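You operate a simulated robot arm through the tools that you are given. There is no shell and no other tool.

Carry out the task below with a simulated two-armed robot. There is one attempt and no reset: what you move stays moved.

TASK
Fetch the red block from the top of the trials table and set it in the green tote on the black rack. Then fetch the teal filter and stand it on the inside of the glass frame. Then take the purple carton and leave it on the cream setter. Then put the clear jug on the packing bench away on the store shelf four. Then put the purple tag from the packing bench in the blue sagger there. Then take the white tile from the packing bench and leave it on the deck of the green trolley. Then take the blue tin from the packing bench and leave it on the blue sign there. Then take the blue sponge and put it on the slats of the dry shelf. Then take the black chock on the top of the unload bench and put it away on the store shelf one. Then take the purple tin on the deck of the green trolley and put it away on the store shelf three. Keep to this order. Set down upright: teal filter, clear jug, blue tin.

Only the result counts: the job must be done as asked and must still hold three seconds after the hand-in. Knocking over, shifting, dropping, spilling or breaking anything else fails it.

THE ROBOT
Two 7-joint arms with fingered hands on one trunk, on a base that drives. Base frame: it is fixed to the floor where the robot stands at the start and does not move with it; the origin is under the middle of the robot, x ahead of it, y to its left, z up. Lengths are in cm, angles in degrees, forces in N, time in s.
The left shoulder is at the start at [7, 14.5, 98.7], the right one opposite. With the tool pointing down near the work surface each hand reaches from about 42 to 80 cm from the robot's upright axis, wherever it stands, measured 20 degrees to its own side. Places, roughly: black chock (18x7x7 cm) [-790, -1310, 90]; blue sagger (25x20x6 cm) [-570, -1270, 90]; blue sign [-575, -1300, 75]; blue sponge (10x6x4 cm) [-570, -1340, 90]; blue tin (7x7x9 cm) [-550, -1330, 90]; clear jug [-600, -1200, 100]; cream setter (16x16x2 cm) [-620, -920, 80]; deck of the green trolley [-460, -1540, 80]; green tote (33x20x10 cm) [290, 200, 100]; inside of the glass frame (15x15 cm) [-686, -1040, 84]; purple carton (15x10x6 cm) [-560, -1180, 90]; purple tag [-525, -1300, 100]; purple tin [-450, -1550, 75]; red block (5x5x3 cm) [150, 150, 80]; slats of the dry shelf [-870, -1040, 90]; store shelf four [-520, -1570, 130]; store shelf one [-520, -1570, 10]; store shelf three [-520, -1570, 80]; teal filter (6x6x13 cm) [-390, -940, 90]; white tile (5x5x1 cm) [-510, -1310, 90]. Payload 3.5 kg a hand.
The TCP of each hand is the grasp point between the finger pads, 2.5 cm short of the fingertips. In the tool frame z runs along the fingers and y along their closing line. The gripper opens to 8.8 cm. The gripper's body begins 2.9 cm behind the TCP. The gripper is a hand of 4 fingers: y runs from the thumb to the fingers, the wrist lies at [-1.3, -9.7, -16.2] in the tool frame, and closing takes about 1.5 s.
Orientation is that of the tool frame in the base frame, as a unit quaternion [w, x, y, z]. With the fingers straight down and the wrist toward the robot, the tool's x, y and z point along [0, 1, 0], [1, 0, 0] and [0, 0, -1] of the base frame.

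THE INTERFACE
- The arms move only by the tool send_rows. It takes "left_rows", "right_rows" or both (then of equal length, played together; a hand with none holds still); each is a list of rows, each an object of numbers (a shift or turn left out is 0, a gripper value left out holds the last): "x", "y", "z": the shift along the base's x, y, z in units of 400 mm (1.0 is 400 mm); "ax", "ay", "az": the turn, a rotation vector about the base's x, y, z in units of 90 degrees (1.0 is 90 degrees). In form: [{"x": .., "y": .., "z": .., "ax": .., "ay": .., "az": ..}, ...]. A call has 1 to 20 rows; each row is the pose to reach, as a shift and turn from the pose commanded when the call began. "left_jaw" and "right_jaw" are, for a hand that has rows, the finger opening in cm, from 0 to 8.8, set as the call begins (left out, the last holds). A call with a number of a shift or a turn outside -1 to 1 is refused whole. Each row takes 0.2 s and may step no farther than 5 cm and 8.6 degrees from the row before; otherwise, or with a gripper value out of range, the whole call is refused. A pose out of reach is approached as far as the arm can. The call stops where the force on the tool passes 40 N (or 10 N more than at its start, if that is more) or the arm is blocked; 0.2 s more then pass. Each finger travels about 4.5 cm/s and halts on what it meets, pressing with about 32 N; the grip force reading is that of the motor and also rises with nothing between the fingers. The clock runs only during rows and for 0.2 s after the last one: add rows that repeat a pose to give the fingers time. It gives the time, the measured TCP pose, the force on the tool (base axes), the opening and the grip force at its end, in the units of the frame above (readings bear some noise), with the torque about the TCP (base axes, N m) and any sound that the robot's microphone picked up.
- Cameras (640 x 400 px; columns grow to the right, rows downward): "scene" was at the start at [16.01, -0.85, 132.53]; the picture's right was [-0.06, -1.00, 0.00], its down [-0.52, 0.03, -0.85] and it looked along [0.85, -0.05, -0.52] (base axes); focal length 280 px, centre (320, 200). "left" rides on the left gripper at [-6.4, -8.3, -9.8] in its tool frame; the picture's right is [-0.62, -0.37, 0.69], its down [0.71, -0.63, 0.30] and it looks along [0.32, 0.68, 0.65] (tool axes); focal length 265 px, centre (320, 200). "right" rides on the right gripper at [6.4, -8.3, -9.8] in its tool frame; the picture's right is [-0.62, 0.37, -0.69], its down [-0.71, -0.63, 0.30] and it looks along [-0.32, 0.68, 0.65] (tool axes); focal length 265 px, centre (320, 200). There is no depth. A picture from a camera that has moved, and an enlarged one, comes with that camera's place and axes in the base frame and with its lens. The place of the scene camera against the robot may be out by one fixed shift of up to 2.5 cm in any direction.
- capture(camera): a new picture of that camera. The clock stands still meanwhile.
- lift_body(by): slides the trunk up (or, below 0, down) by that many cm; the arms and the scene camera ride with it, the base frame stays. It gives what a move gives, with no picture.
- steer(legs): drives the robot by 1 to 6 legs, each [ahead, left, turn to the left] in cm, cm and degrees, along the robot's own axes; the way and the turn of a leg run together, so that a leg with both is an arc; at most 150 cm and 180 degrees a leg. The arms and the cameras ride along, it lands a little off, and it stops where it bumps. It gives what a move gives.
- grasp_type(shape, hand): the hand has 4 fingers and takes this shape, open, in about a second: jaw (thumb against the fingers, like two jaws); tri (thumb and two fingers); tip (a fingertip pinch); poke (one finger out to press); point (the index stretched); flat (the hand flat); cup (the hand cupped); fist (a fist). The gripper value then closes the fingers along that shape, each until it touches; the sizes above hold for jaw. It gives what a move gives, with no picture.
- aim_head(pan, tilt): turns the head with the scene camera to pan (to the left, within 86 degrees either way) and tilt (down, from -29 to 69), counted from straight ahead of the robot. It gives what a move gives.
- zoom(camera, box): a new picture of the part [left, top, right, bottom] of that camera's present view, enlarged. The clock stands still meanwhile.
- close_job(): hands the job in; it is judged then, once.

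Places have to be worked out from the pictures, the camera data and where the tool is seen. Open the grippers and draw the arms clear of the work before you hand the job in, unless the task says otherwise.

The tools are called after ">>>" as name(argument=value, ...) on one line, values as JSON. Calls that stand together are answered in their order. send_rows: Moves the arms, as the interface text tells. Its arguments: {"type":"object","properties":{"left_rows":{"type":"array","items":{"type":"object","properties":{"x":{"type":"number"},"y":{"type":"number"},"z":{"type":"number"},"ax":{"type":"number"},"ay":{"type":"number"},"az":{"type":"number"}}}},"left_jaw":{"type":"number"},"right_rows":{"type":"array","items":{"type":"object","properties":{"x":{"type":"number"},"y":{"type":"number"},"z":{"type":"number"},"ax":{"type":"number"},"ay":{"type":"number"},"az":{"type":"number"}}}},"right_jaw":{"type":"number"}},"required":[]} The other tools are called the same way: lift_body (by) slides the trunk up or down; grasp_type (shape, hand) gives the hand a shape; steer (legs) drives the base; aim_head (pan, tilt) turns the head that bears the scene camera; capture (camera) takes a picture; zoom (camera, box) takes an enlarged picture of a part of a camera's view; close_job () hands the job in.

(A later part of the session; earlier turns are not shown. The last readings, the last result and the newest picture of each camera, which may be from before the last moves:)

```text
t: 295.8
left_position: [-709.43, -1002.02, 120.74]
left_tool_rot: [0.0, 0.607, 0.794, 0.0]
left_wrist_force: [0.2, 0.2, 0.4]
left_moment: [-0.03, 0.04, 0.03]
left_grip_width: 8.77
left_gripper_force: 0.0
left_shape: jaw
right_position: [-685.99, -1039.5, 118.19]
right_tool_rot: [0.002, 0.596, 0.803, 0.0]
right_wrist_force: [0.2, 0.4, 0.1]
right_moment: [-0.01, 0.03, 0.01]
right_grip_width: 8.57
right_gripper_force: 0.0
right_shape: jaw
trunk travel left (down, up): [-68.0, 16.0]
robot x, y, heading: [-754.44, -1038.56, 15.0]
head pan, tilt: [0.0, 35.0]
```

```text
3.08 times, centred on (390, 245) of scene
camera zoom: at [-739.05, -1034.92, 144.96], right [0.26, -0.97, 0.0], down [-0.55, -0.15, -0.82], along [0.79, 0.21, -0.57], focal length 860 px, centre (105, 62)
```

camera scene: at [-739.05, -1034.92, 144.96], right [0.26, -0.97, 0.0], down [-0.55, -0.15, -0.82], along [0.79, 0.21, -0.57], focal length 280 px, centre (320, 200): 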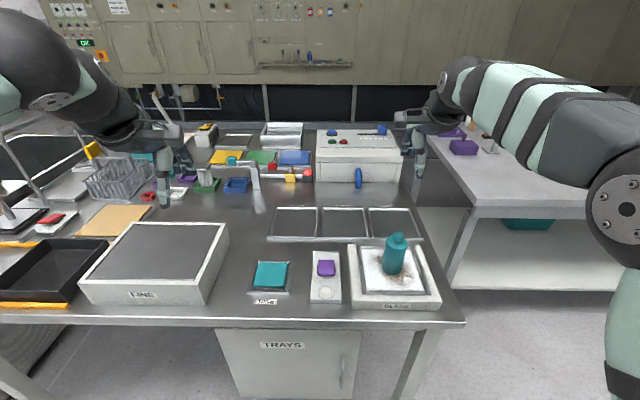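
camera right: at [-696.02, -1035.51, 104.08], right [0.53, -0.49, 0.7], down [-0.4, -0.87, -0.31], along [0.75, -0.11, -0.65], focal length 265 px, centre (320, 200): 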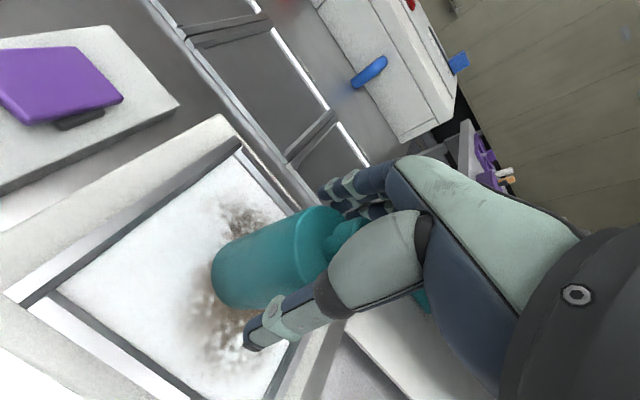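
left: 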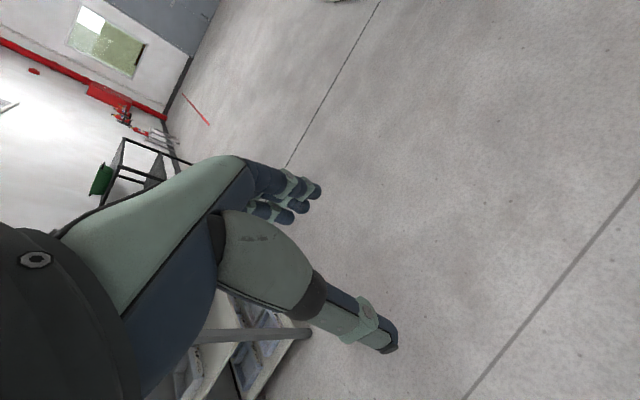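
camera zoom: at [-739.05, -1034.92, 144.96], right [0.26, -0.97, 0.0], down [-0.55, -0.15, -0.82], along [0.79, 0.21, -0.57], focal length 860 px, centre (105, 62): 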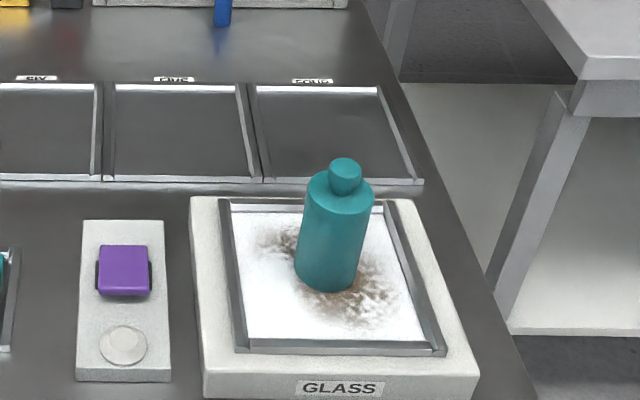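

The filter stands in the frame. Next the purple carton on the packing bench's front side. I retract the hand, back off, and retrace the route south.

>>> send_rows(right_rows=[{"x": -0.09, "y": -0.04}, {"x": -0.18, "y": -0.08}, {"x": -0.25, "y": -0.12}, {"x": -0.25, "y": -0.12}])

>>> steer(legs=[[-14, -27, 0], [0, 0, 92], [-135, 9, 0], [-135, 9, 0], [-132, 9, 0]])

```text
t: 296.8
left_position: [-709.44, -1002.17, 120.75]
left_tool_rot: [0.0, 0.608, 0.794, -0.001]
left_wrist_force: [0.7, -0.5, 0.0]
left_moment: [0.03, 0.0, 0.03]
left_grip_width: 8.76
left_gripper_force: 0.0
left_shape: jaw
right_position: [-696.34, -1044.14, 118.04]
right_tool_rot: [0.002, 0.597, 0.803, 0.001]
right_wrist_force: [0.1, 0.5, -0.8]
right_moment: [0.01, 0.03, -0.04]
right_grip_width: 8.57
right_gripper_force: 0.1
right_shape: jaw
trunk travel left (down, up): [-68.0, 16.0]
robot x, y, heading: [-754.34, -1038.05, 15.2]
head pan, tilt: [0.0, 35.0]
```

```text
t: 321.5
left_position: [-717.35, -1412.41, 120.8]
left_tool_rot: [0.0, -0.109, 0.994, 0.0]
left_wrist_force: [0.4, -0.6, 0.2]
left_moment: [0.02, 0.0, -0.01]
left_grip_width: 8.76
left_gripper_force: 0.0
left_shape: jaw
right_position: [-674.83, -1400.8, 118.03]
right_tool_rot: [0.0, -0.123, 0.992, 0.002]
right_wrist_force: [-0.2, -0.1, -0.7]
right_moment: [0.02, -0.02, 0.03]
right_grip_width: 8.53
right_gripper_force: 0.0
right_shape: jaw
trunk travel left (down, up): [-68.0, 16.0]
robot x, y, heading: [-683.65, -1458.55, 102.6]
head pan, tilt: [0.0, 35.0]
```

I'm at the aisle's south end. I look over the packing bench from here before going around.

>>> aim_head(pan=-45, tilt=20)

>>> capture(camera="scene")

>>> zoom(camera="scene", box=[240, 100, 560, 300])

```text
t: 322.6
left_position: [-717.38, -1412.37, 120.84]
left_tool_rot: [0.0, -0.109, 0.994, 0.0]
left_wrist_force: [-0.6, 0.1, 0.3]
left_moment: [0.02, -0.03, -0.03]
left_grip_width: 8.77
left_gripper_force: 0.1
left_shape: jaw
right_position: [-674.86, -1400.91, 118.09]
right_tool_rot: [0.001, -0.123, 0.992, 0.002]
right_wrist_force: [-0.3, 0.7, -0.2]
right_moment: [-0.01, -0.01, 0.0]
right_grip_width: 8.58
right_gripper_force: 0.0
right_shape: jaw
trunk travel left (down, up): [-68.0, 16.0]
robot x, y, heading: [-683.21, -1458.38, 102.3]
head pan, tilt: [-45.0, 20.0]
```

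```text
taken
camera scene: at [-677.42, -1446.41, 147.34], right [0.84, -0.54, 0.0], down [-0.18, -0.29, -0.94], along [0.5, 0.79, -0.34], focal length 280 px, centre (320, 200)
```

scene: 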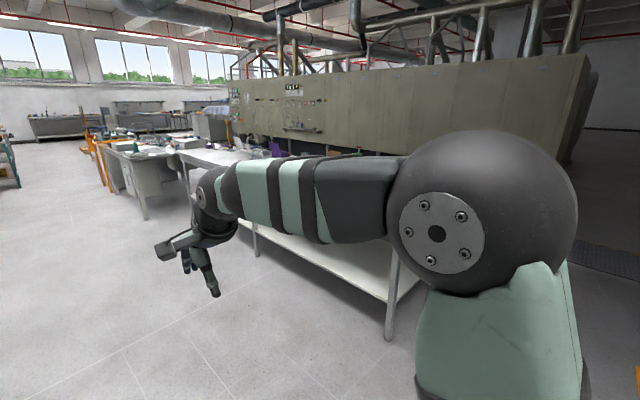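

```text
2.00 times, centred on (400, 200) of scene
camera zoom: at [-677.42, -1446.41, 147.34], right [0.84, -0.54, 0.0], down [-0.18, -0.29, -0.94], along [0.5, 0.79, -0.34], focal length 559 px, centre (160, 200)
```

zoom: 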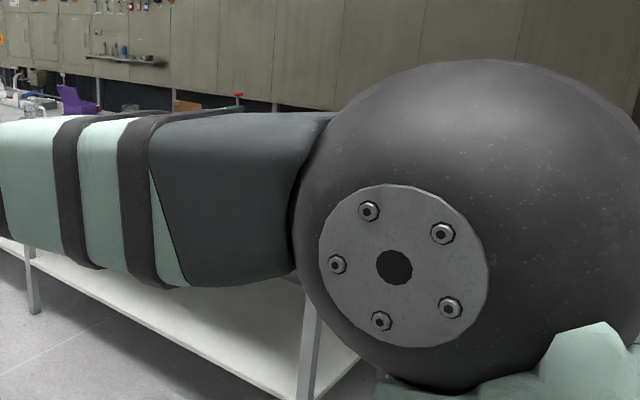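

I strafe east past the bench end, go north along the bench front, then face it.

>>> steer(legs=[[-12, 0, 0], [0, -140, 0], [0, -135, 0], [145, 0, 0], [70, 0, 0], [0, 0, 92]])

>>> aim_head(pan=0, tilt=32)

>>> capture(camera="scene")

```text
t: 350.9
left_position: [-503.46, -1237.69, 120.78]
left_tool_rot: [0.0, 0.789, -0.614, -0.001]
left_wrist_force: [0.8, -0.6, 0.2]
left_moment: [-0.03, 0.03, -0.06]
left_grip_width: 8.76
left_gripper_force: 0.0
left_shape: jaw
right_position: [-516.22, -1195.57, 118.2]
right_tool_rot: [0.0, 0.798, -0.602, -0.001]
right_wrist_force: [0.7, -0.5, 0.5]
right_moment: [0.03, -0.03, -0.02]
right_grip_width: 8.57
right_gripper_force: 0.1
right_shape: jaw
trunk travel left (down, up): [-68.0, 16.0]
robot x, y, heading: [-458.42, -1202.44, -165.7]
head pan, tilt: [-45.0, 20.0]
```

```text
t: 352.0
left_position: [-503.58, -1237.72, 120.61]
left_tool_rot: [0.001, 0.789, -0.614, 0.0]
left_wrist_force: [0.0, -0.3, 0.5]
left_moment: [-0.03, -0.01, -0.01]
left_grip_width: 8.77
left_gripper_force: 0.0
left_shape: jaw
right_position: [-516.23, -1195.45, 118.08]
right_tool_rot: [0.001, 0.799, -0.602, -0.002]
right_wrist_force: [-0.2, -0.1, -0.2]
right_moment: [-0.02, 0.0, -0.02]
right_grip_width: 8.57
right_gripper_force: 0.1
right_shape: jaw
trunk travel left (down, up): [-68.0, 16.0]
robot x, y, heading: [-458.12, -1202.07, -165.7]
head pan, tilt: [0.0, 32.0]
```

```text
taken
camera scene: at [-469.6, -1206.01, 145.43], right [-0.25, 0.97, 0.0], down [0.51, 0.13, -0.85], along [-0.82, -0.21, -0.53], focal length 280 px, centre (320, 200)
```

scene: 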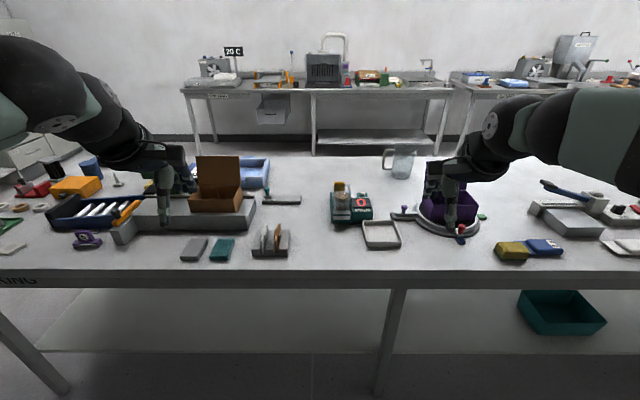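

The purple carton sits on a round plate behind the right hand. I zoom in there and look with the hand camera.

>>> zoom(camera="scene", box=[360, 130, 560, 270])

>>> capture(camera="right")

>>> capture(camera="left")

```text
2.86 times, centred on (460, 200) of scene
camera zoom: at [-469.6, -1206.01, 145.43], right [-0.25, 0.97, 0.0], down [0.51, 0.13, -0.85], along [-0.82, -0.21, -0.53], focal length 799 px, centre (-80, 200)
```

zoom: 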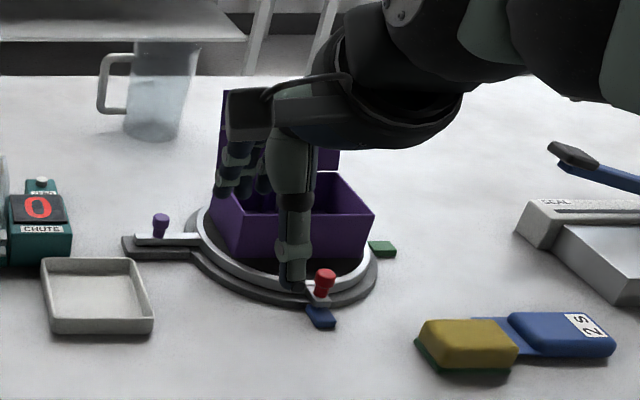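

```text
taken
camera right: at [-506.38, -1199.4, 127.94], right [-0.52, 0.49, 0.7], down [0.41, 0.86, -0.31], along [-0.75, 0.12, -0.65], focal length 265 px, centre (320, 200)
```

right: 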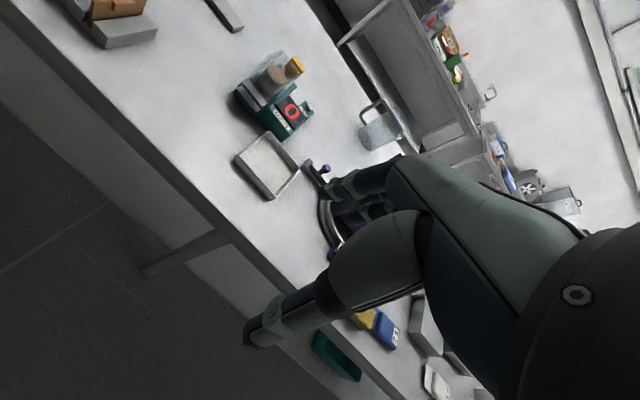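

```text
taken
camera left: at [-497.09, -1229.51, 130.51], right [0.2, 0.69, -0.69], down [0.79, -0.54, -0.3], along [-0.58, -0.48, -0.65], focal length 265 px, centre (320, 200)
```

left: 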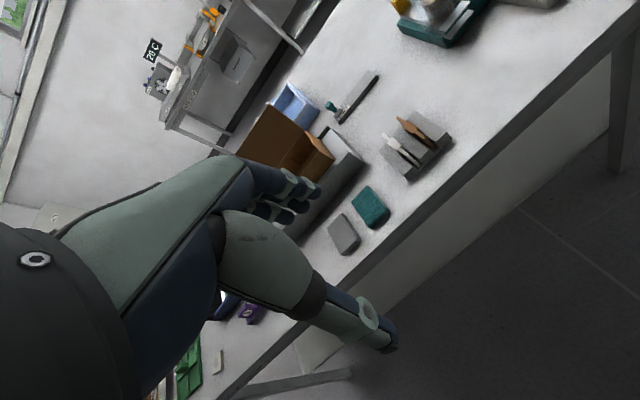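

I move the right hand aside (to the robot's right) for a clear view.

>>> send_rows(right_rows=[{"x": 0.0, "y": 0.1, "z": 0.03}, {"x": -0.02, "y": 0.2, "z": 0.06}, {"x": -0.04, "y": 0.3, "z": 0.1}, {"x": -0.06, "y": 0.4, "z": 0.1}, {"x": -0.08, "y": 0.5, "z": 0.1}, {"x": -0.08, "y": 0.5, "z": 0.1}])

>>> aim_head(pan=-20, tilt=40)

>>> capture(camera="scene")

>>> capture(camera="right")

```text
t: 353.4
left_position: [-503.55, -1237.75, 120.78]
left_tool_rot: [0.0, 0.79, -0.613, 0.0]
left_wrist_force: [-0.7, 0.3, -0.4]
left_moment: [-0.01, 0.04, 0.0]
left_grip_width: 8.76
left_gripper_force: 0.1
left_shape: jaw
right_position: [-519.57, -1175.45, 121.93]
right_tool_rot: [0.001, 0.798, -0.602, -0.002]
right_wrist_force: [-0.2, 0.7, 0.0]
right_moment: [0.03, 0.02, -0.01]
right_grip_width: 8.56
right_gripper_force: 0.1
right_shape: jaw
trunk travel left (down, up): [-68.0, 16.0]
robot x, y, heading: [-457.9, -1202.5, -165.7]
head pan, tilt: [0.0, 32.0]
```

```text
t: 354.2
left_position: [-503.59, -1237.8, 120.76]
left_tool_rot: [0.0, 0.789, -0.615, 0.001]
left_wrist_force: [0.0, 0.5, -0.3]
left_moment: [-0.02, 0.01, -0.02]
left_grip_width: 8.73
left_gripper_force: 0.0
left_shape: jaw
right_position: [-519.66, -1175.62, 121.93]
right_tool_rot: [0.001, 0.799, -0.602, -0.003]
right_wrist_force: [1.0, -0.1, -0.4]
right_moment: [0.01, 0.02, -0.01]
right_grip_width: 8.53
right_gripper_force: 0.1
right_shape: jaw
trunk travel left (down, up): [-68.0, 16.0]
robot x, y, heading: [-458.38, -1202.43, -165.9]
head pan, tilt: [-20.0, 40.0]
```

```text
taken
camera scene: at [-469.38, -1202.96, 144.21], right [0.1, 0.99, 0.0], down [0.64, -0.06, -0.77], along [-0.76, 0.08, -0.64], focal length 280 px, centre (320, 200)
```

scene: 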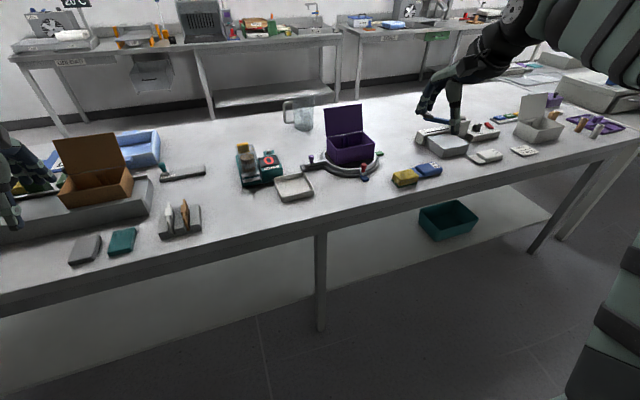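

```text
taken
camera right: at [-509.73, -1179.4, 131.71], right [-0.52, 0.49, 0.7], down [0.41, 0.86, -0.31], along [-0.75, 0.12, -0.65], focal length 265 px, centre (320, 200)
```

right: 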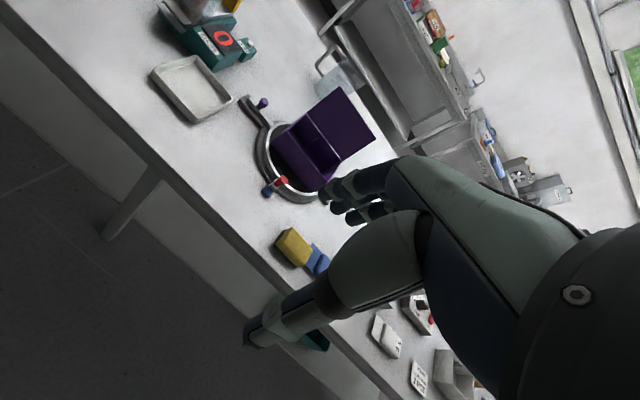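

>>> zoom(camera="scene", box=[280, 90, 420, 190])

>>> zoom(camera="right", box=[220, 70, 400, 220])

```text
4.00 times, centred on (350, 140) of scene
camera zoom: at [-469.38, -1202.96, 144.21], right [0.1, 0.99, 0.0], down [0.64, -0.06, -0.77], along [-0.76, 0.08, -0.64], focal length 1118 px, centre (200, 440)
```

zoom: 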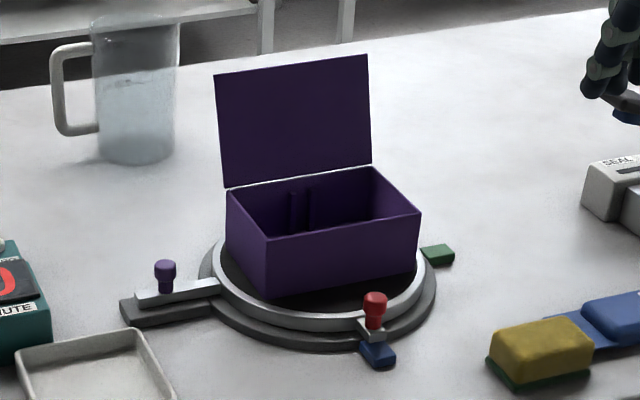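

```text
2.67 times, centred on (310, 145) of right
camera zoom: at [-509.73, -1179.4, 131.71], right [-0.52, 0.49, 0.7], down [0.41, 0.86, -0.31], along [-0.75, 0.12, -0.65], focal length 708 px, centre (347, 347)
```

zoom: 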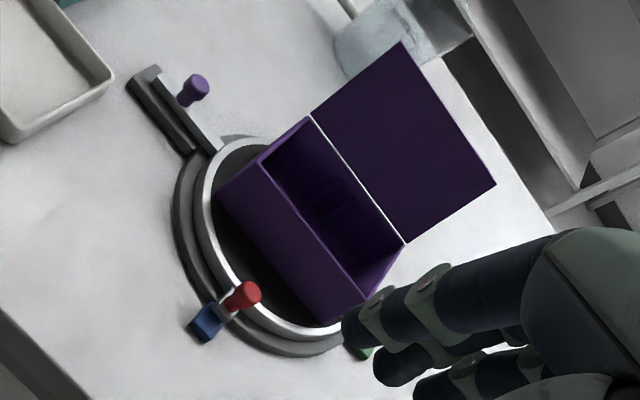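

The carton is an open box with its lid standing up at the back, on a round plate. I'll pinch its front wall. First I drive closer with the hand high and to the right.

>>> steer(legs=[[30, -22, 0]])

>>> capture(camera="right")

>>> capture(camera="scene")

```text
t: 356.6
left_position: [-537.49, -1224.19, 120.72]
left_tool_rot: [0.0, 0.791, -0.612, 0.0]
left_wrist_force: [-1.1, 0.9, 0.0]
left_moment: [-0.01, 0.01, 0.0]
left_grip_width: 8.75
left_gripper_force: 0.2
left_shape: jaw
right_position: [-553.98, -1162.09, 122.01]
right_tool_rot: [0.001, 0.8, -0.599, -0.002]
right_wrist_force: [0.3, 0.2, 0.8]
right_moment: [0.01, -0.02, -0.03]
right_grip_width: 8.57
right_gripper_force: 0.1
right_shape: jaw
trunk travel left (down, up): [-68.0, 16.0]
robot x, y, heading: [-492.53, -1188.51, -165.2]
head pan, tilt: [-20.0, 40.0]
```

```text
taken
camera right: at [-544.0, -1165.99, 131.77], right [-0.52, 0.49, 0.7], down [0.4, 0.86, -0.31], along [-0.75, 0.12, -0.65], focal length 265 px, centre (320, 200)
```

right: 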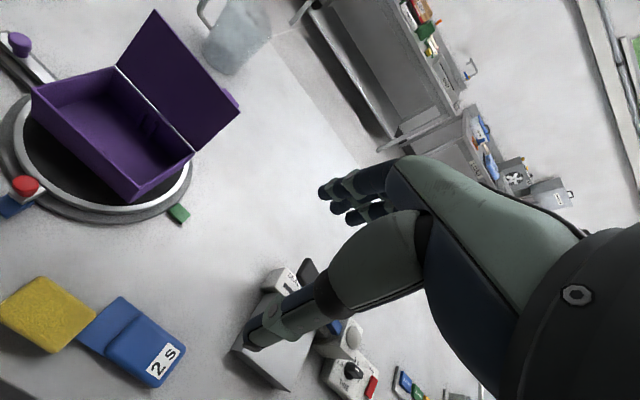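

```text
taken
camera scene: at [-503.49, -1189.32, 144.22], right [0.09, 1.0, 0.0], down [0.64, -0.06, -0.77], along [-0.76, 0.07, -0.64], focal length 280 px, centre (320, 200)
```

scene: 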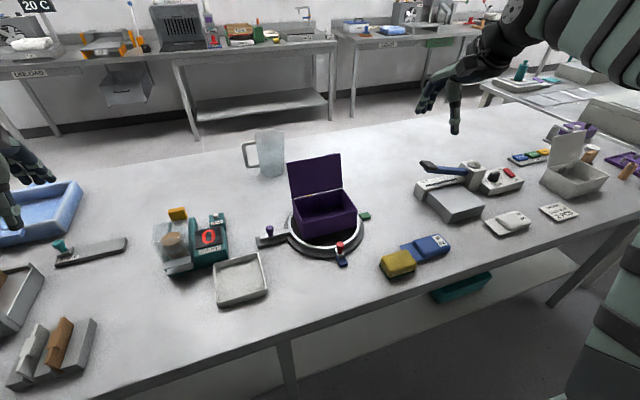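

>>> zoom(camera="right", box=[0, 0, 250, 230])

>>> zoom(camera="scene", box=[240, 130, 400, 280])

```text
1.74 times, centred on (125, 115) of right
camera zoom: at [-544.0, -1165.99, 131.77], right [-0.52, 0.49, 0.7], down [0.4, 0.86, -0.31], along [-0.75, 0.12, -0.65], focal length 462 px, centre (659, 348)
```

zoom: 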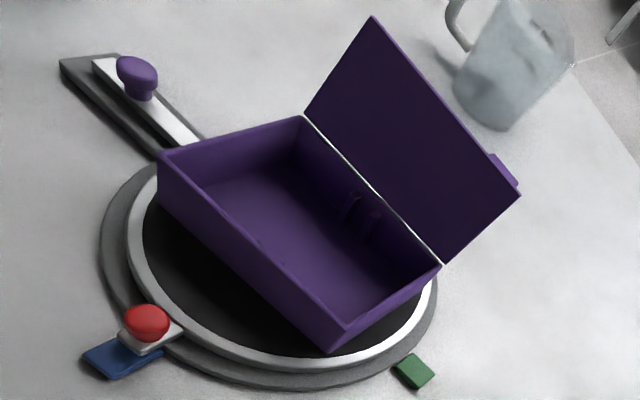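

```text
2.67 times, centred on (320, 205) of scene
camera zoom: at [-503.49, -1189.32, 144.22], right [0.09, 1.0, 0.0], down [0.64, -0.06, -0.77], along [-0.76, 0.07, -0.64], focal length 746 px, centre (320, 187)
```

zoom: 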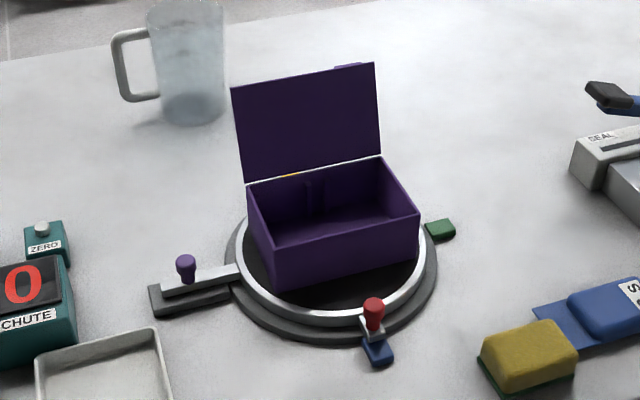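

Triangulated: carton rim z=94.0, front wall from (−554.1,−1188.9) to (−558.05,−1175.0), depth ≈9.6. I move above the front wall's middle and descend to just above the rim with a 5 cm opening.

>>> send_rows(right_rows=[{"x": -0.01, "y": -0.12}, {"x": -0.02, "y": -0.24}, {"x": -0.03, "y": -0.36}, {"x": -0.04, "y": -0.44}, {"x": -0.053, "y": -0.4975}, {"x": -0.053, "y": -0.4975, "z": -0.1}, {"x": -0.053, "y": -0.4975, "z": -0.2}, {"x": -0.053, "y": -0.4975, "z": -0.3}, {"x": -0.053, "y": -0.4975, "z": -0.4}, {"x": -0.053, "y": -0.4975, "z": -0.5}, {"x": -0.053, "y": -0.4975, "z": -0.55}, {"x": -0.053, "y": -0.4975, "z": -0.55}], right_jaw=5)

>>> capture(camera="right")

>>> zoom(camera="scene", box=[240, 100, 440, 280])

```text
t: 359.2
left_position: [-537.53, -1224.15, 120.71]
left_tool_rot: [0.0, 0.792, -0.611, 0.0]
left_wrist_force: [0.0, 0.1, 0.3]
left_moment: [-0.01, 0.0, 0.01]
left_grip_width: 8.75
left_gripper_force: 0.1
left_shape: jaw
right_position: [-556.02, -1181.8, 99.84]
right_tool_rot: [0.002, 0.8, -0.599, -0.003]
right_wrist_force: [0.3, 0.6, 0.0]
right_moment: [0.01, 0.01, 0.0]
right_grip_width: 5.06
right_gripper_force: 0.0
right_shape: jaw
trunk travel left (down, up): [-68.0, 16.0]
robot x, y, heading: [-492.28, -1188.46, -165.2]
head pan, tilt: [-20.0, 40.0]
```

```text
taken
camera right: at [-546.14, -1185.6, 109.53], right [-0.52, 0.49, 0.7], down [0.4, 0.86, -0.31], along [-0.75, 0.12, -0.65], focal length 265 px, centre (320, 200)
```

right: 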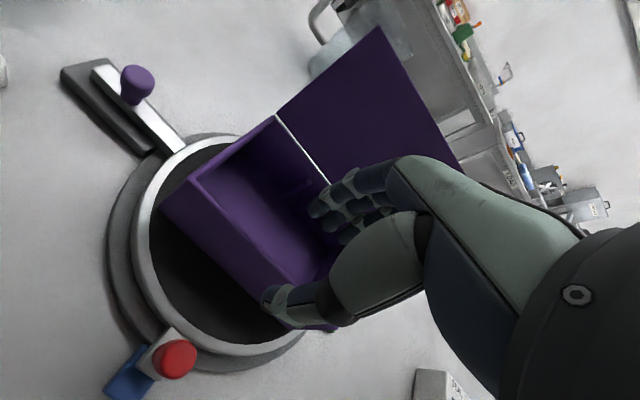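

```text
2.22 times, centred on (340, 190) of scene
camera zoom: at [-503.57, -1189.26, 144.21], right [0.09, 1.0, 0.0], down [0.64, -0.06, -0.77], along [-0.76, 0.07, -0.64], focal length 621 px, centre (276, 222)
```

zoom: 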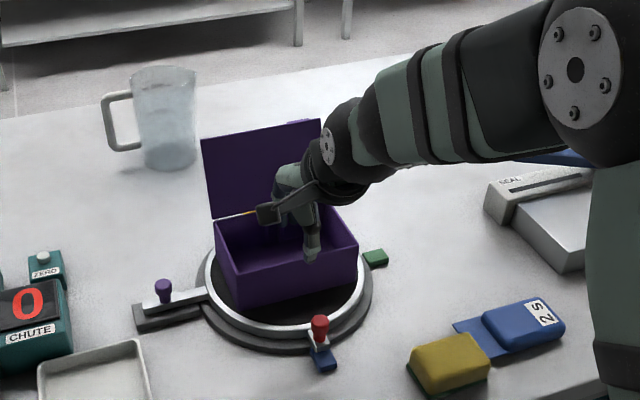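

The wall lies midway between thumb (outside) and fingers (inside). I descend to z≈92 and close.

>>> send_rows(right_rows=[{"z": -0.06}, {"z": -0.12}, {"z": -0.17}, {"z": -0.195}, {"z": -0.195}])

>>> capture(camera="right")

>>> zoom(camera="scene", box=[240, 100, 440, 280])

```text
t: 360.4
left_position: [-537.44, -1224.12, 120.73]
left_tool_rot: [0.0, 0.791, -0.612, 0.0]
left_wrist_force: [-0.2, 0.4, -0.2]
left_moment: [-0.01, 0.01, -0.03]
left_grip_width: 8.75
left_gripper_force: 0.1
left_shape: jaw
right_position: [-556.16, -1181.9, 92.06]
right_tool_rot: [0.002, 0.8, -0.6, -0.003]
right_wrist_force: [0.3, -0.4, 0.9]
right_moment: [-0.02, -0.02, -0.03]
right_grip_width: 5.04
right_gripper_force: 0.0
right_shape: jaw
trunk travel left (down, up): [-68.0, 16.0]
robot x, y, heading: [-492.32, -1188.64, -165.4]
head pan, tilt: [-20.0, 40.0]
```

```text
taken
camera right: at [-546.19, -1185.78, 101.9], right [-0.52, 0.49, 0.7], down [0.4, 0.86, -0.31], along [-0.75, 0.12, -0.65], focal length 265 px, centre (320, 200)
```

right: 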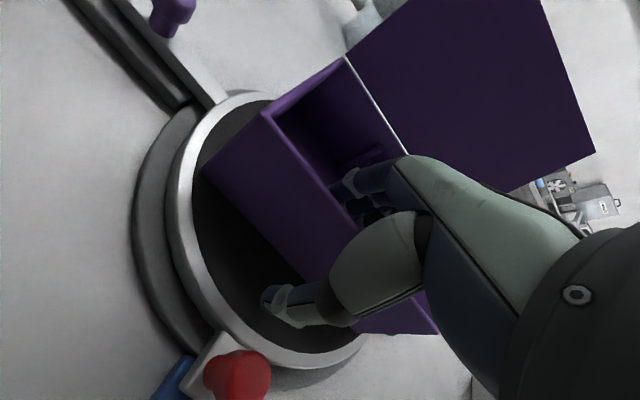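

```text
2.22 times, centred on (340, 190) of scene
camera zoom: at [-503.58, -1189.28, 144.21], right [0.09, 1.0, 0.0], down [0.64, -0.06, -0.77], along [-0.76, 0.07, -0.64], focal length 621 px, centre (276, 222)
```

zoom: 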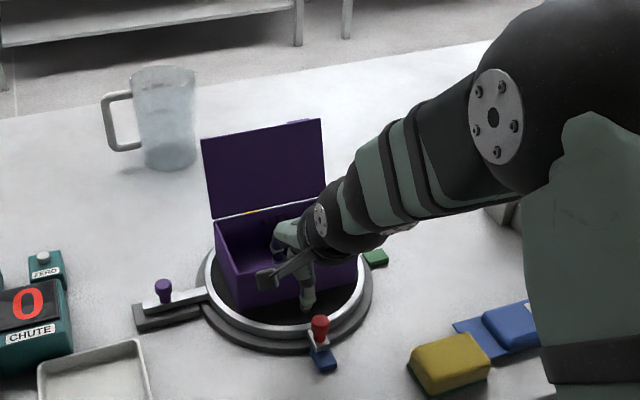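

Thumb outside, fingers inside. I close on the wall.

>>> send_rows(right_rows=[{}, {}, {}, {}, {}, {}, {}, {}], right_jaw=0)

>>> capture(camera="right")

```text
t: 362.2
left_position: [-537.62, -1224.31, 120.73]
left_tool_rot: [0.0, 0.791, -0.612, 0.0]
left_wrist_force: [0.2, 0.4, 0.1]
left_moment: [0.02, 0.01, -0.02]
left_grip_width: 8.75
left_gripper_force: 0.1
left_shape: jaw
right_position: [-556.22, -1182.0, 92.03]
right_tool_rot: [0.003, 0.8, -0.6, -0.002]
right_wrist_force: [0.3, -0.9, 0.5]
right_moment: [-0.03, 0.01, 0.06]
right_grip_width: 0.6
right_gripper_force: 31.9
right_shape: jaw
trunk travel left (down, up): [-68.0, 16.0]
robot x, y, heading: [-492.16, -1188.47, -165.6]
head pan, tilt: [-20.0, 40.0]
```

```text
taken
camera right: at [-546.19, -1185.79, 101.9], right [-0.52, 0.49, 0.7], down [0.4, 0.86, -0.31], along [-0.75, 0.12, -0.65], focal length 265 px, centre (320, 200)
```

right: 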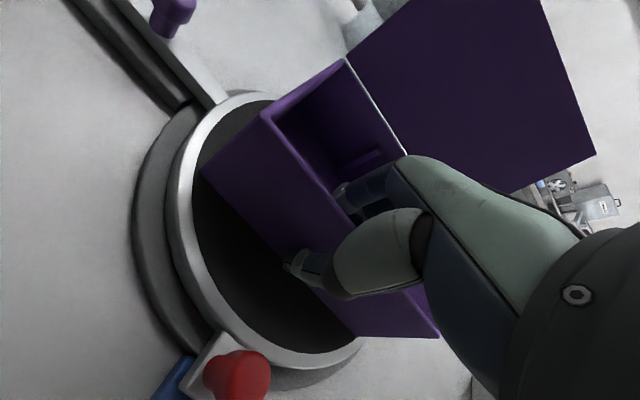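

Pinched at 0.6 cm. I lift slowly and check.

>>> send_rows(right_rows=[{"z": 0.02}, {"z": 0.05}, {"z": 0.1}, {"z": 0.16}, {"z": 0.22}, {"z": 0.22}])

>>> zoom(camera="scene", box=[240, 100, 440, 280])

>>> capture(camera="right")

```text
t: 363.6
left_position: [-537.63, -1224.22, 120.7]
left_tool_rot: [0.0, 0.791, -0.612, 0.0]
left_wrist_force: [0.3, 1.0, 0.6]
left_moment: [-0.01, 0.02, -0.04]
left_grip_width: 8.75
left_gripper_force: 0.0
left_shape: jaw
right_position: [-556.18, -1182.21, 100.83]
right_tool_rot: [0.001, 0.8, -0.6, -0.002]
right_wrist_force: [-0.4, 0.0, -0.3]
right_moment: [0.0, -0.07, -0.01]
right_grip_width: 0.54
right_gripper_force: 31.9
right_shape: jaw
trunk travel left (down, up): [-68.0, 16.0]
robot x, y, heading: [-492.17, -1188.1, -165.7]
head pan, tilt: [-20.0, 40.0]
```

```text
2.22 times, centred on (340, 190) of scene
camera zoom: at [-503.67, -1189.28, 144.2], right [0.09, 1.0, 0.0], down [0.64, -0.06, -0.77], along [-0.76, 0.07, -0.64], focal length 621 px, centre (276, 222)
```

zoom: 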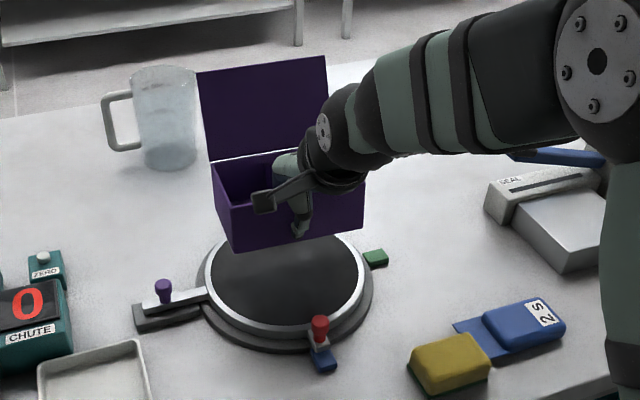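

```text
taken
camera right: at [-546.29, -1185.95, 110.7], right [-0.52, 0.49, 0.7], down [0.4, 0.86, -0.31], along [-0.75, 0.12, -0.65], focal length 265 px, centre (320, 200)
```

right: 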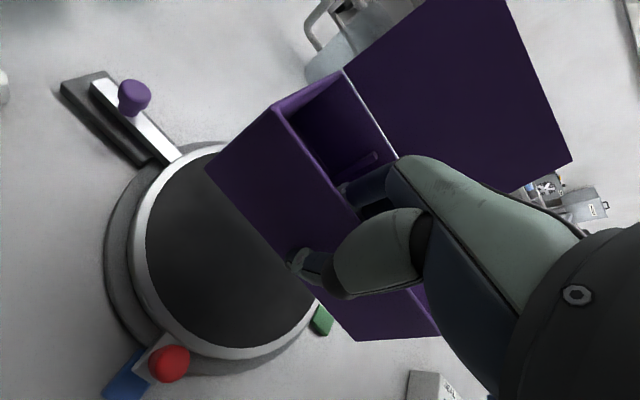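

The carton is held level. I raise it, back away from the bench, and strafe north along the bench fronts to the stock bench.

>>> send_rows(right_rows=[{"z": 0.1}, {"z": 0.2}, {"z": 0.3}, {"z": 0.4}, {"z": 0.45}, {"z": 0.45}])

>>> steer(legs=[[-35, 0, 0], [0, -145, 0], [0, -135, 0]])

>>> aim_head(pan=-15, tilt=35)

>>> capture(camera="scene")

>>> capture(camera="right")

```text
t: 365.0
left_position: [-537.66, -1224.23, 120.69]
left_tool_rot: [0.0, 0.791, -0.611, 0.0]
left_wrist_force: [0.3, 1.0, -0.3]
left_moment: [0.01, 0.0, 0.01]
left_grip_width: 8.77
left_gripper_force: 0.0
left_shape: jaw
right_position: [-556.07, -1181.79, 118.85]
right_tool_rot: [0.0, 0.8, -0.6, -0.002]
right_wrist_force: [-0.3, 0.1, -1.4]
right_moment: [-0.04, -0.04, -0.01]
right_grip_width: 0.55
right_gripper_force: 32.2
right_shape: jaw
trunk travel left (down, up): [-68.0, 16.0]
robot x, y, heading: [-492.67, -1188.36, -165.2]
head pan, tilt: [-20.0, 40.0]
```

```text
t: 380.3
left_position: [-565.7, -945.33, 120.72]
left_tool_rot: [0.0, 0.78, -0.626, 0.0]
left_wrist_force: [0.6, 0.3, 0.9]
left_moment: [-0.03, -0.03, 0.0]
left_grip_width: 8.78
left_gripper_force: 0.0
left_shape: jaw
right_position: [-582.58, -902.31, 118.87]
right_tool_rot: [0.002, 0.789, -0.614, -0.003]
right_wrist_force: [0.5, -0.1, -0.7]
right_moment: [-0.03, -0.03, 0.01]
right_grip_width: 0.57
right_gripper_force: 31.7
right_shape: jaw
trunk travel left (down, up): [-68.0, 16.0]
robot x, y, heading: [-519.38, -911.32, -167.5]
head pan, tilt: [-20.0, 40.0]
```

```text
t: 380.9
left_position: [-565.72, -945.32, 120.72]
left_tool_rot: [0.001, 0.78, -0.626, 0.0]
left_wrist_force: [0.3, -0.3, -0.5]
left_moment: [-0.01, 0.0, 0.02]
left_grip_width: 8.76
left_gripper_force: 0.0
left_shape: jaw
right_position: [-582.56, -902.41, 118.84]
right_tool_rot: [0.001, 0.789, -0.615, -0.001]
right_wrist_force: [-0.1, 0.0, -0.4]
right_moment: [0.0, -0.03, -0.02]
right_grip_width: 0.56
right_gripper_force: 32.7
right_shape: jaw
trunk travel left (down, up): [-68.0, 16.0]
robot x, y, heading: [-518.96, -911.43, -167.5]
head pan, tilt: [-15.0, 35.0]
```

```text
taken
camera scene: at [-530.85, -912.3, 144.96], right [0.04, 1.0, 0.0], down [0.57, -0.03, -0.82], along [-0.82, 0.04, -0.57], focal length 280 px, centre (320, 200)
```

scene: 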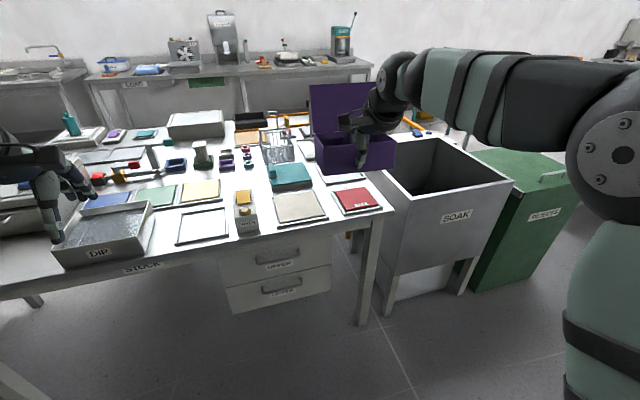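

```text
taken
camera right: at [-572.88, -906.54, 128.63], right [-0.51, 0.51, 0.69], down [0.43, 0.85, -0.31], along [-0.75, 0.15, -0.65], focal length 265 px, centre (320, 200)
```

right: 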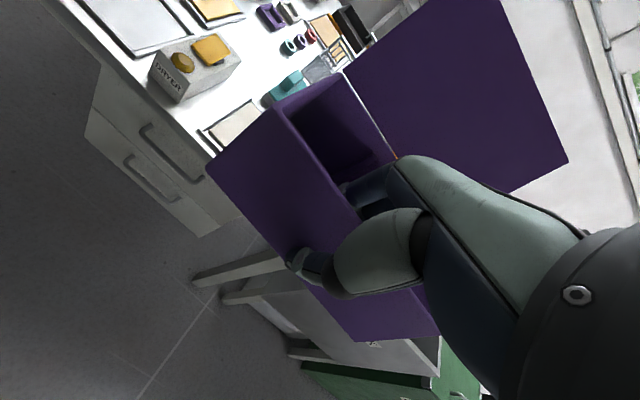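

The cream setter is the framed cream plate right of the DRYER. I zoom to verify.

>>> zoom(camera="scene", box=[220, 140, 400, 260])

```text
3.33 times, centred on (310, 200) of scene
camera zoom: at [-530.85, -912.3, 144.96], right [0.04, 1.0, 0.0], down [0.57, -0.03, -0.82], along [-0.82, 0.04, -0.57], focal length 932 px, centre (353, 200)
```

zoom: 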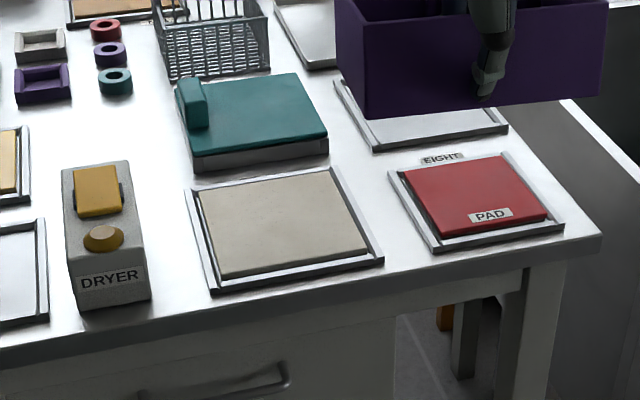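

I use the hand camera too, zooming on the visible setter corner for a cross-check.

>>> zoom(camera="right", box=[140, 20, 340, 180])

```text
2.50 times, centred on (240, 100) of right
camera zoom: at [-572.88, -906.54, 128.63], right [-0.51, 0.51, 0.69], down [0.43, 0.85, -0.31], along [-0.75, 0.15, -0.65], focal length 664 px, centre (520, 450)
```

zoom: 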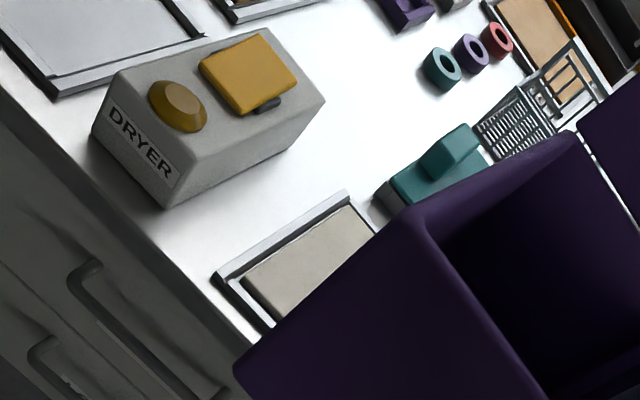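

Hand-camera fix: setter centre (−616.1, −915.8), top z≈82.7, aligned with the hand. I drive 28 cm ahead with the carton held high.

>>> steer(legs=[[28, 0, 0]])

>>> zoom(camera="right", box=[0, 20, 340, 380])

>>> capture(camera="scene")

```text
t: 382.9
left_position: [-592.76, -951.88, 120.75]
left_tool_rot: [0.001, 0.782, -0.623, 0.0]
left_wrist_force: [0.6, 0.5, -0.3]
left_moment: [-0.05, 0.0, -0.02]
left_grip_width: 8.75
left_gripper_force: 0.0
left_shape: jaw
right_position: [-609.88, -908.86, 118.89]
right_tool_rot: [0.002, 0.792, -0.611, -0.003]
right_wrist_force: [-0.1, 0.3, -0.2]
right_moment: [-0.01, -0.02, 0.03]
right_grip_width: 0.55
right_gripper_force: 32.1
right_shape: jaw
trunk travel left (down, up): [-68.0, 16.0]
robot x, y, heading: [-546.73, -917.81, -167.0]
head pan, tilt: [-15.0, 35.0]
```

```text
1.11 times, centred on (170, 200) of right
camera zoom: at [-600.16, -913.05, 128.72], right [-0.51, 0.51, 0.7], down [0.43, 0.85, -0.31], along [-0.75, 0.14, -0.65], focal length 295 px, centre (487, 200)
```

zoom: 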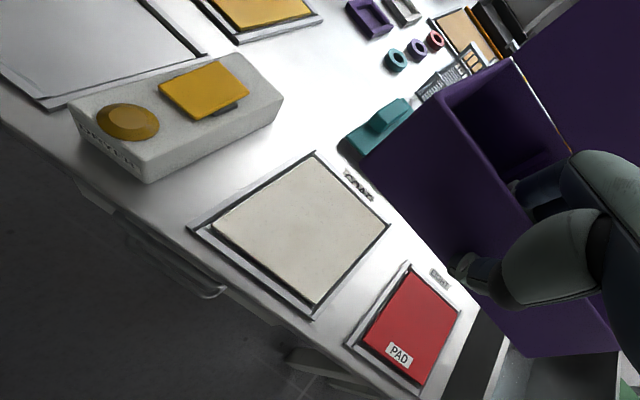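

```text
taken
camera scene: at [-558.08, -918.55, 144.98], right [0.04, 1.0, 0.0], down [0.57, -0.02, -0.82], along [-0.82, 0.03, -0.57], focal length 280 px, centre (320, 200)
```

scene: 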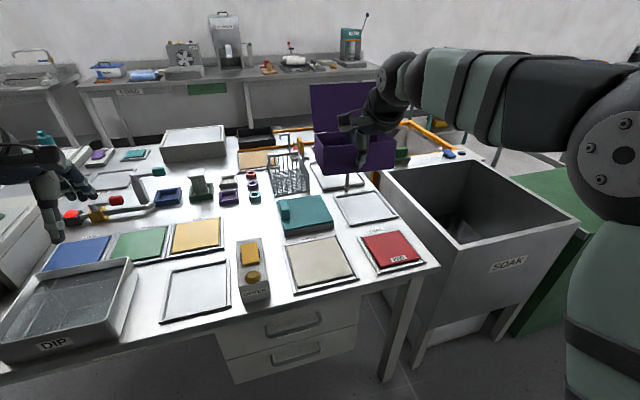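

Refined setter centre (−616.7, −916.1). I move over and lower the carton to a few cm above it.

>>> send_rows(right_rows=[{"x": -0.03, "y": -0.07}, {"x": -0.055, "y": -0.15}, {"x": -0.055, "y": -0.15, "z": -0.1}, {"x": -0.055, "y": -0.15, "z": -0.2}, {"x": -0.055, "y": -0.15, "z": -0.3}, {"x": -0.055, "y": -0.15, "z": -0.4}, {"x": -0.055, "y": -0.15, "z": -0.5}, {"x": -0.055, "y": -0.15, "z": -0.6}, {"x": -0.055, "y": -0.15, "z": -0.7}, {"x": -0.055, "y": -0.15, "z": -0.7}])

>>> capture(camera="right")

>>> zoom(camera="scene", box=[220, 160, 460, 320])

```text
t: 385.1
left_position: [-592.73, -951.92, 120.87]
left_tool_rot: [0.0, 0.782, -0.623, 0.0]
left_wrist_force: [0.4, 0.1, -0.2]
left_moment: [0.03, 0.01, -0.01]
left_grip_width: 8.76
left_gripper_force: 0.0
left_shape: jaw
right_position: [-612.3, -914.81, 90.68]
right_tool_rot: [0.002, 0.791, -0.612, -0.003]
right_wrist_force: [0.0, 0.2, -0.8]
right_moment: [0.01, -0.05, 0.01]
right_grip_width: 0.57
right_gripper_force: 31.9
right_shape: jaw
trunk travel left (down, up): [-68.0, 16.0]
robot x, y, heading: [-546.73, -917.1, -167.2]
head pan, tilt: [-15.0, 35.0]
```

```text
taken
camera right: at [-602.46, -918.93, 100.56], right [-0.51, 0.51, 0.7], down [0.43, 0.85, -0.31], along [-0.75, 0.14, -0.65], focal length 265 px, centre (320, 200)
```

right: 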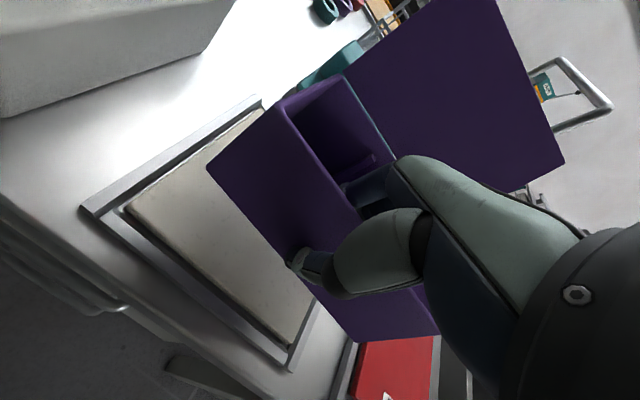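

```text
2.50 times, centred on (340, 240) of scene
camera zoom: at [-558.16, -918.6, 144.97], right [0.04, 1.0, 0.0], down [0.57, -0.02, -0.82], along [-0.82, 0.03, -0.57], focal length 699 px, centre (270, 100)
```

zoom: 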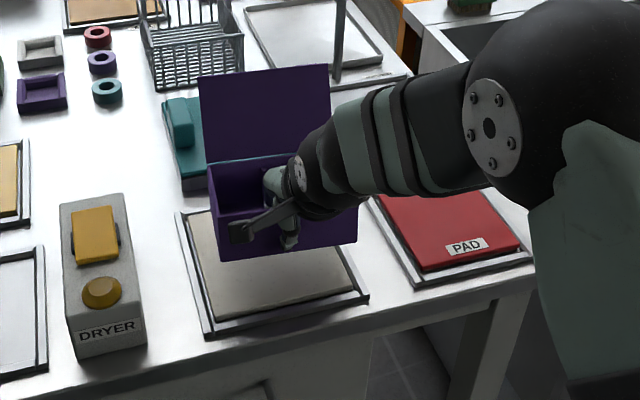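

Nearly centred; I shift 0.6 cm toward the robot and lower slowly to contact.

>>> send_rows(right_rows=[{"x": 0.015, "y": 0.003, "z": -0.03}, {"x": 0.015, "y": 0.003, "z": -0.055}, {"x": 0.015, "y": 0.003, "z": -0.075}, {"x": 0.015, "y": 0.003, "z": -0.09}, {"x": 0.015, "y": 0.003, "z": -0.1}, {"x": 0.015, "y": 0.003, "z": -0.1}])

```text
t: 386.5
left_position: [-592.83, -951.84, 120.7]
left_tool_rot: [0.0, 0.782, -0.623, 0.001]
left_wrist_force: [0.2, -0.4, -0.3]
left_moment: [0.01, 0.01, 0.0]
left_grip_width: 8.76
left_gripper_force: 0.0
left_shape: jaw
right_position: [-611.55, -914.81, 86.76]
right_tool_rot: [0.001, 0.791, -0.611, -0.002]
right_wrist_force: [-0.7, -0.3, 0.0]
right_moment: [0.0, -0.03, 0.03]
right_grip_width: 0.55
right_gripper_force: 32.4
right_shape: jaw
trunk travel left (down, up): [-68.0, 16.0]
robot x, y, heading: [-546.52, -917.18, -166.9]
head pan, tilt: [-15.0, 35.0]
```

>>> zoom(camera="scene", box=[220, 160, 460, 320])

>>> send_rows(right_rows=[{"z": -0.008}, {"z": -0.016}, {"z": -0.024}, {"z": -0.032}, {"z": -0.032}])

```text
2.50 times, centred on (340, 240) of scene
camera zoom: at [-558.24, -918.59, 144.96], right [0.04, 1.0, 0.0], down [0.57, -0.02, -0.82], along [-0.82, 0.03, -0.57], focal length 699 px, centre (270, 100)
```

zoom: 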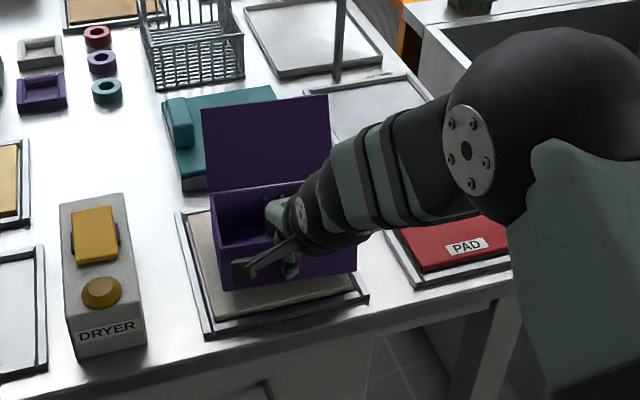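

```text
t: 387.7
left_position: [-592.78, -951.84, 120.69]
left_tool_rot: [0.0, 0.782, -0.623, 0.0]
left_wrist_force: [-0.2, -0.6, 0.5]
left_moment: [0.01, 0.0, 0.0]
left_grip_width: 8.75
left_gripper_force: 0.1
left_shape: jaw
right_position: [-611.56, -914.85, 85.5]
right_tool_rot: [0.002, 0.791, -0.611, -0.003]
right_wrist_force: [0.5, 0.3, 0.2]
right_moment: [0.0, 0.04, 0.0]
right_grip_width: 0.54
right_gripper_force: 32.6
right_shape: jaw
trunk travel left (down, up): [-68.0, 16.0]
robot x, y, heading: [-546.77, -917.18, -166.9]
head pan, tilt: [-15.0, 35.0]
```

No contact yet; continuing down.

>>> send_rows(right_rows=[{"z": -0.01}, {"z": -0.02}, {"z": -0.03}, {"z": -0.04}, {"z": -0.04}])

>>> zoom(camera="scene", box=[220, 160, 460, 320])

```text
t: 388.9
left_position: [-592.46, -951.8, 120.91]
left_tool_rot: [0.001, 0.782, -0.623, -0.002]
left_wrist_force: [-0.2, -0.5, -0.9]
left_moment: [-0.01, 0.03, 0.03]
left_grip_width: 8.76
left_gripper_force: 0.0
left_shape: jaw
right_position: [-611.67, -914.9, 84.64]
right_tool_rot: [0.007, 0.791, -0.611, -0.006]
right_wrist_force: [-1.9, 2.6, 27.0]
right_moment: [0.04, 0.11, 0.08]
right_grip_width: 0.62
right_gripper_force: 32.3
right_shape: jaw
trunk travel left (down, up): [-68.0, 16.0]
robot x, y, heading: [-546.6, -917.33, -167.1]
head pan, tilt: [-15.0, 35.0]
```

```text
2.50 times, centred on (340, 240) of scene
camera zoom: at [-557.68, -918.58, 145.05], right [0.04, 1.0, 0.0], down [0.57, -0.02, -0.82], along [-0.82, 0.03, -0.57], focal length 699 px, centre (270, 100)
```

zoom: 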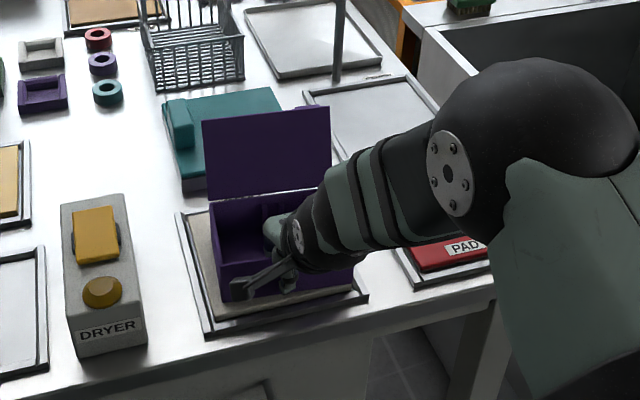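

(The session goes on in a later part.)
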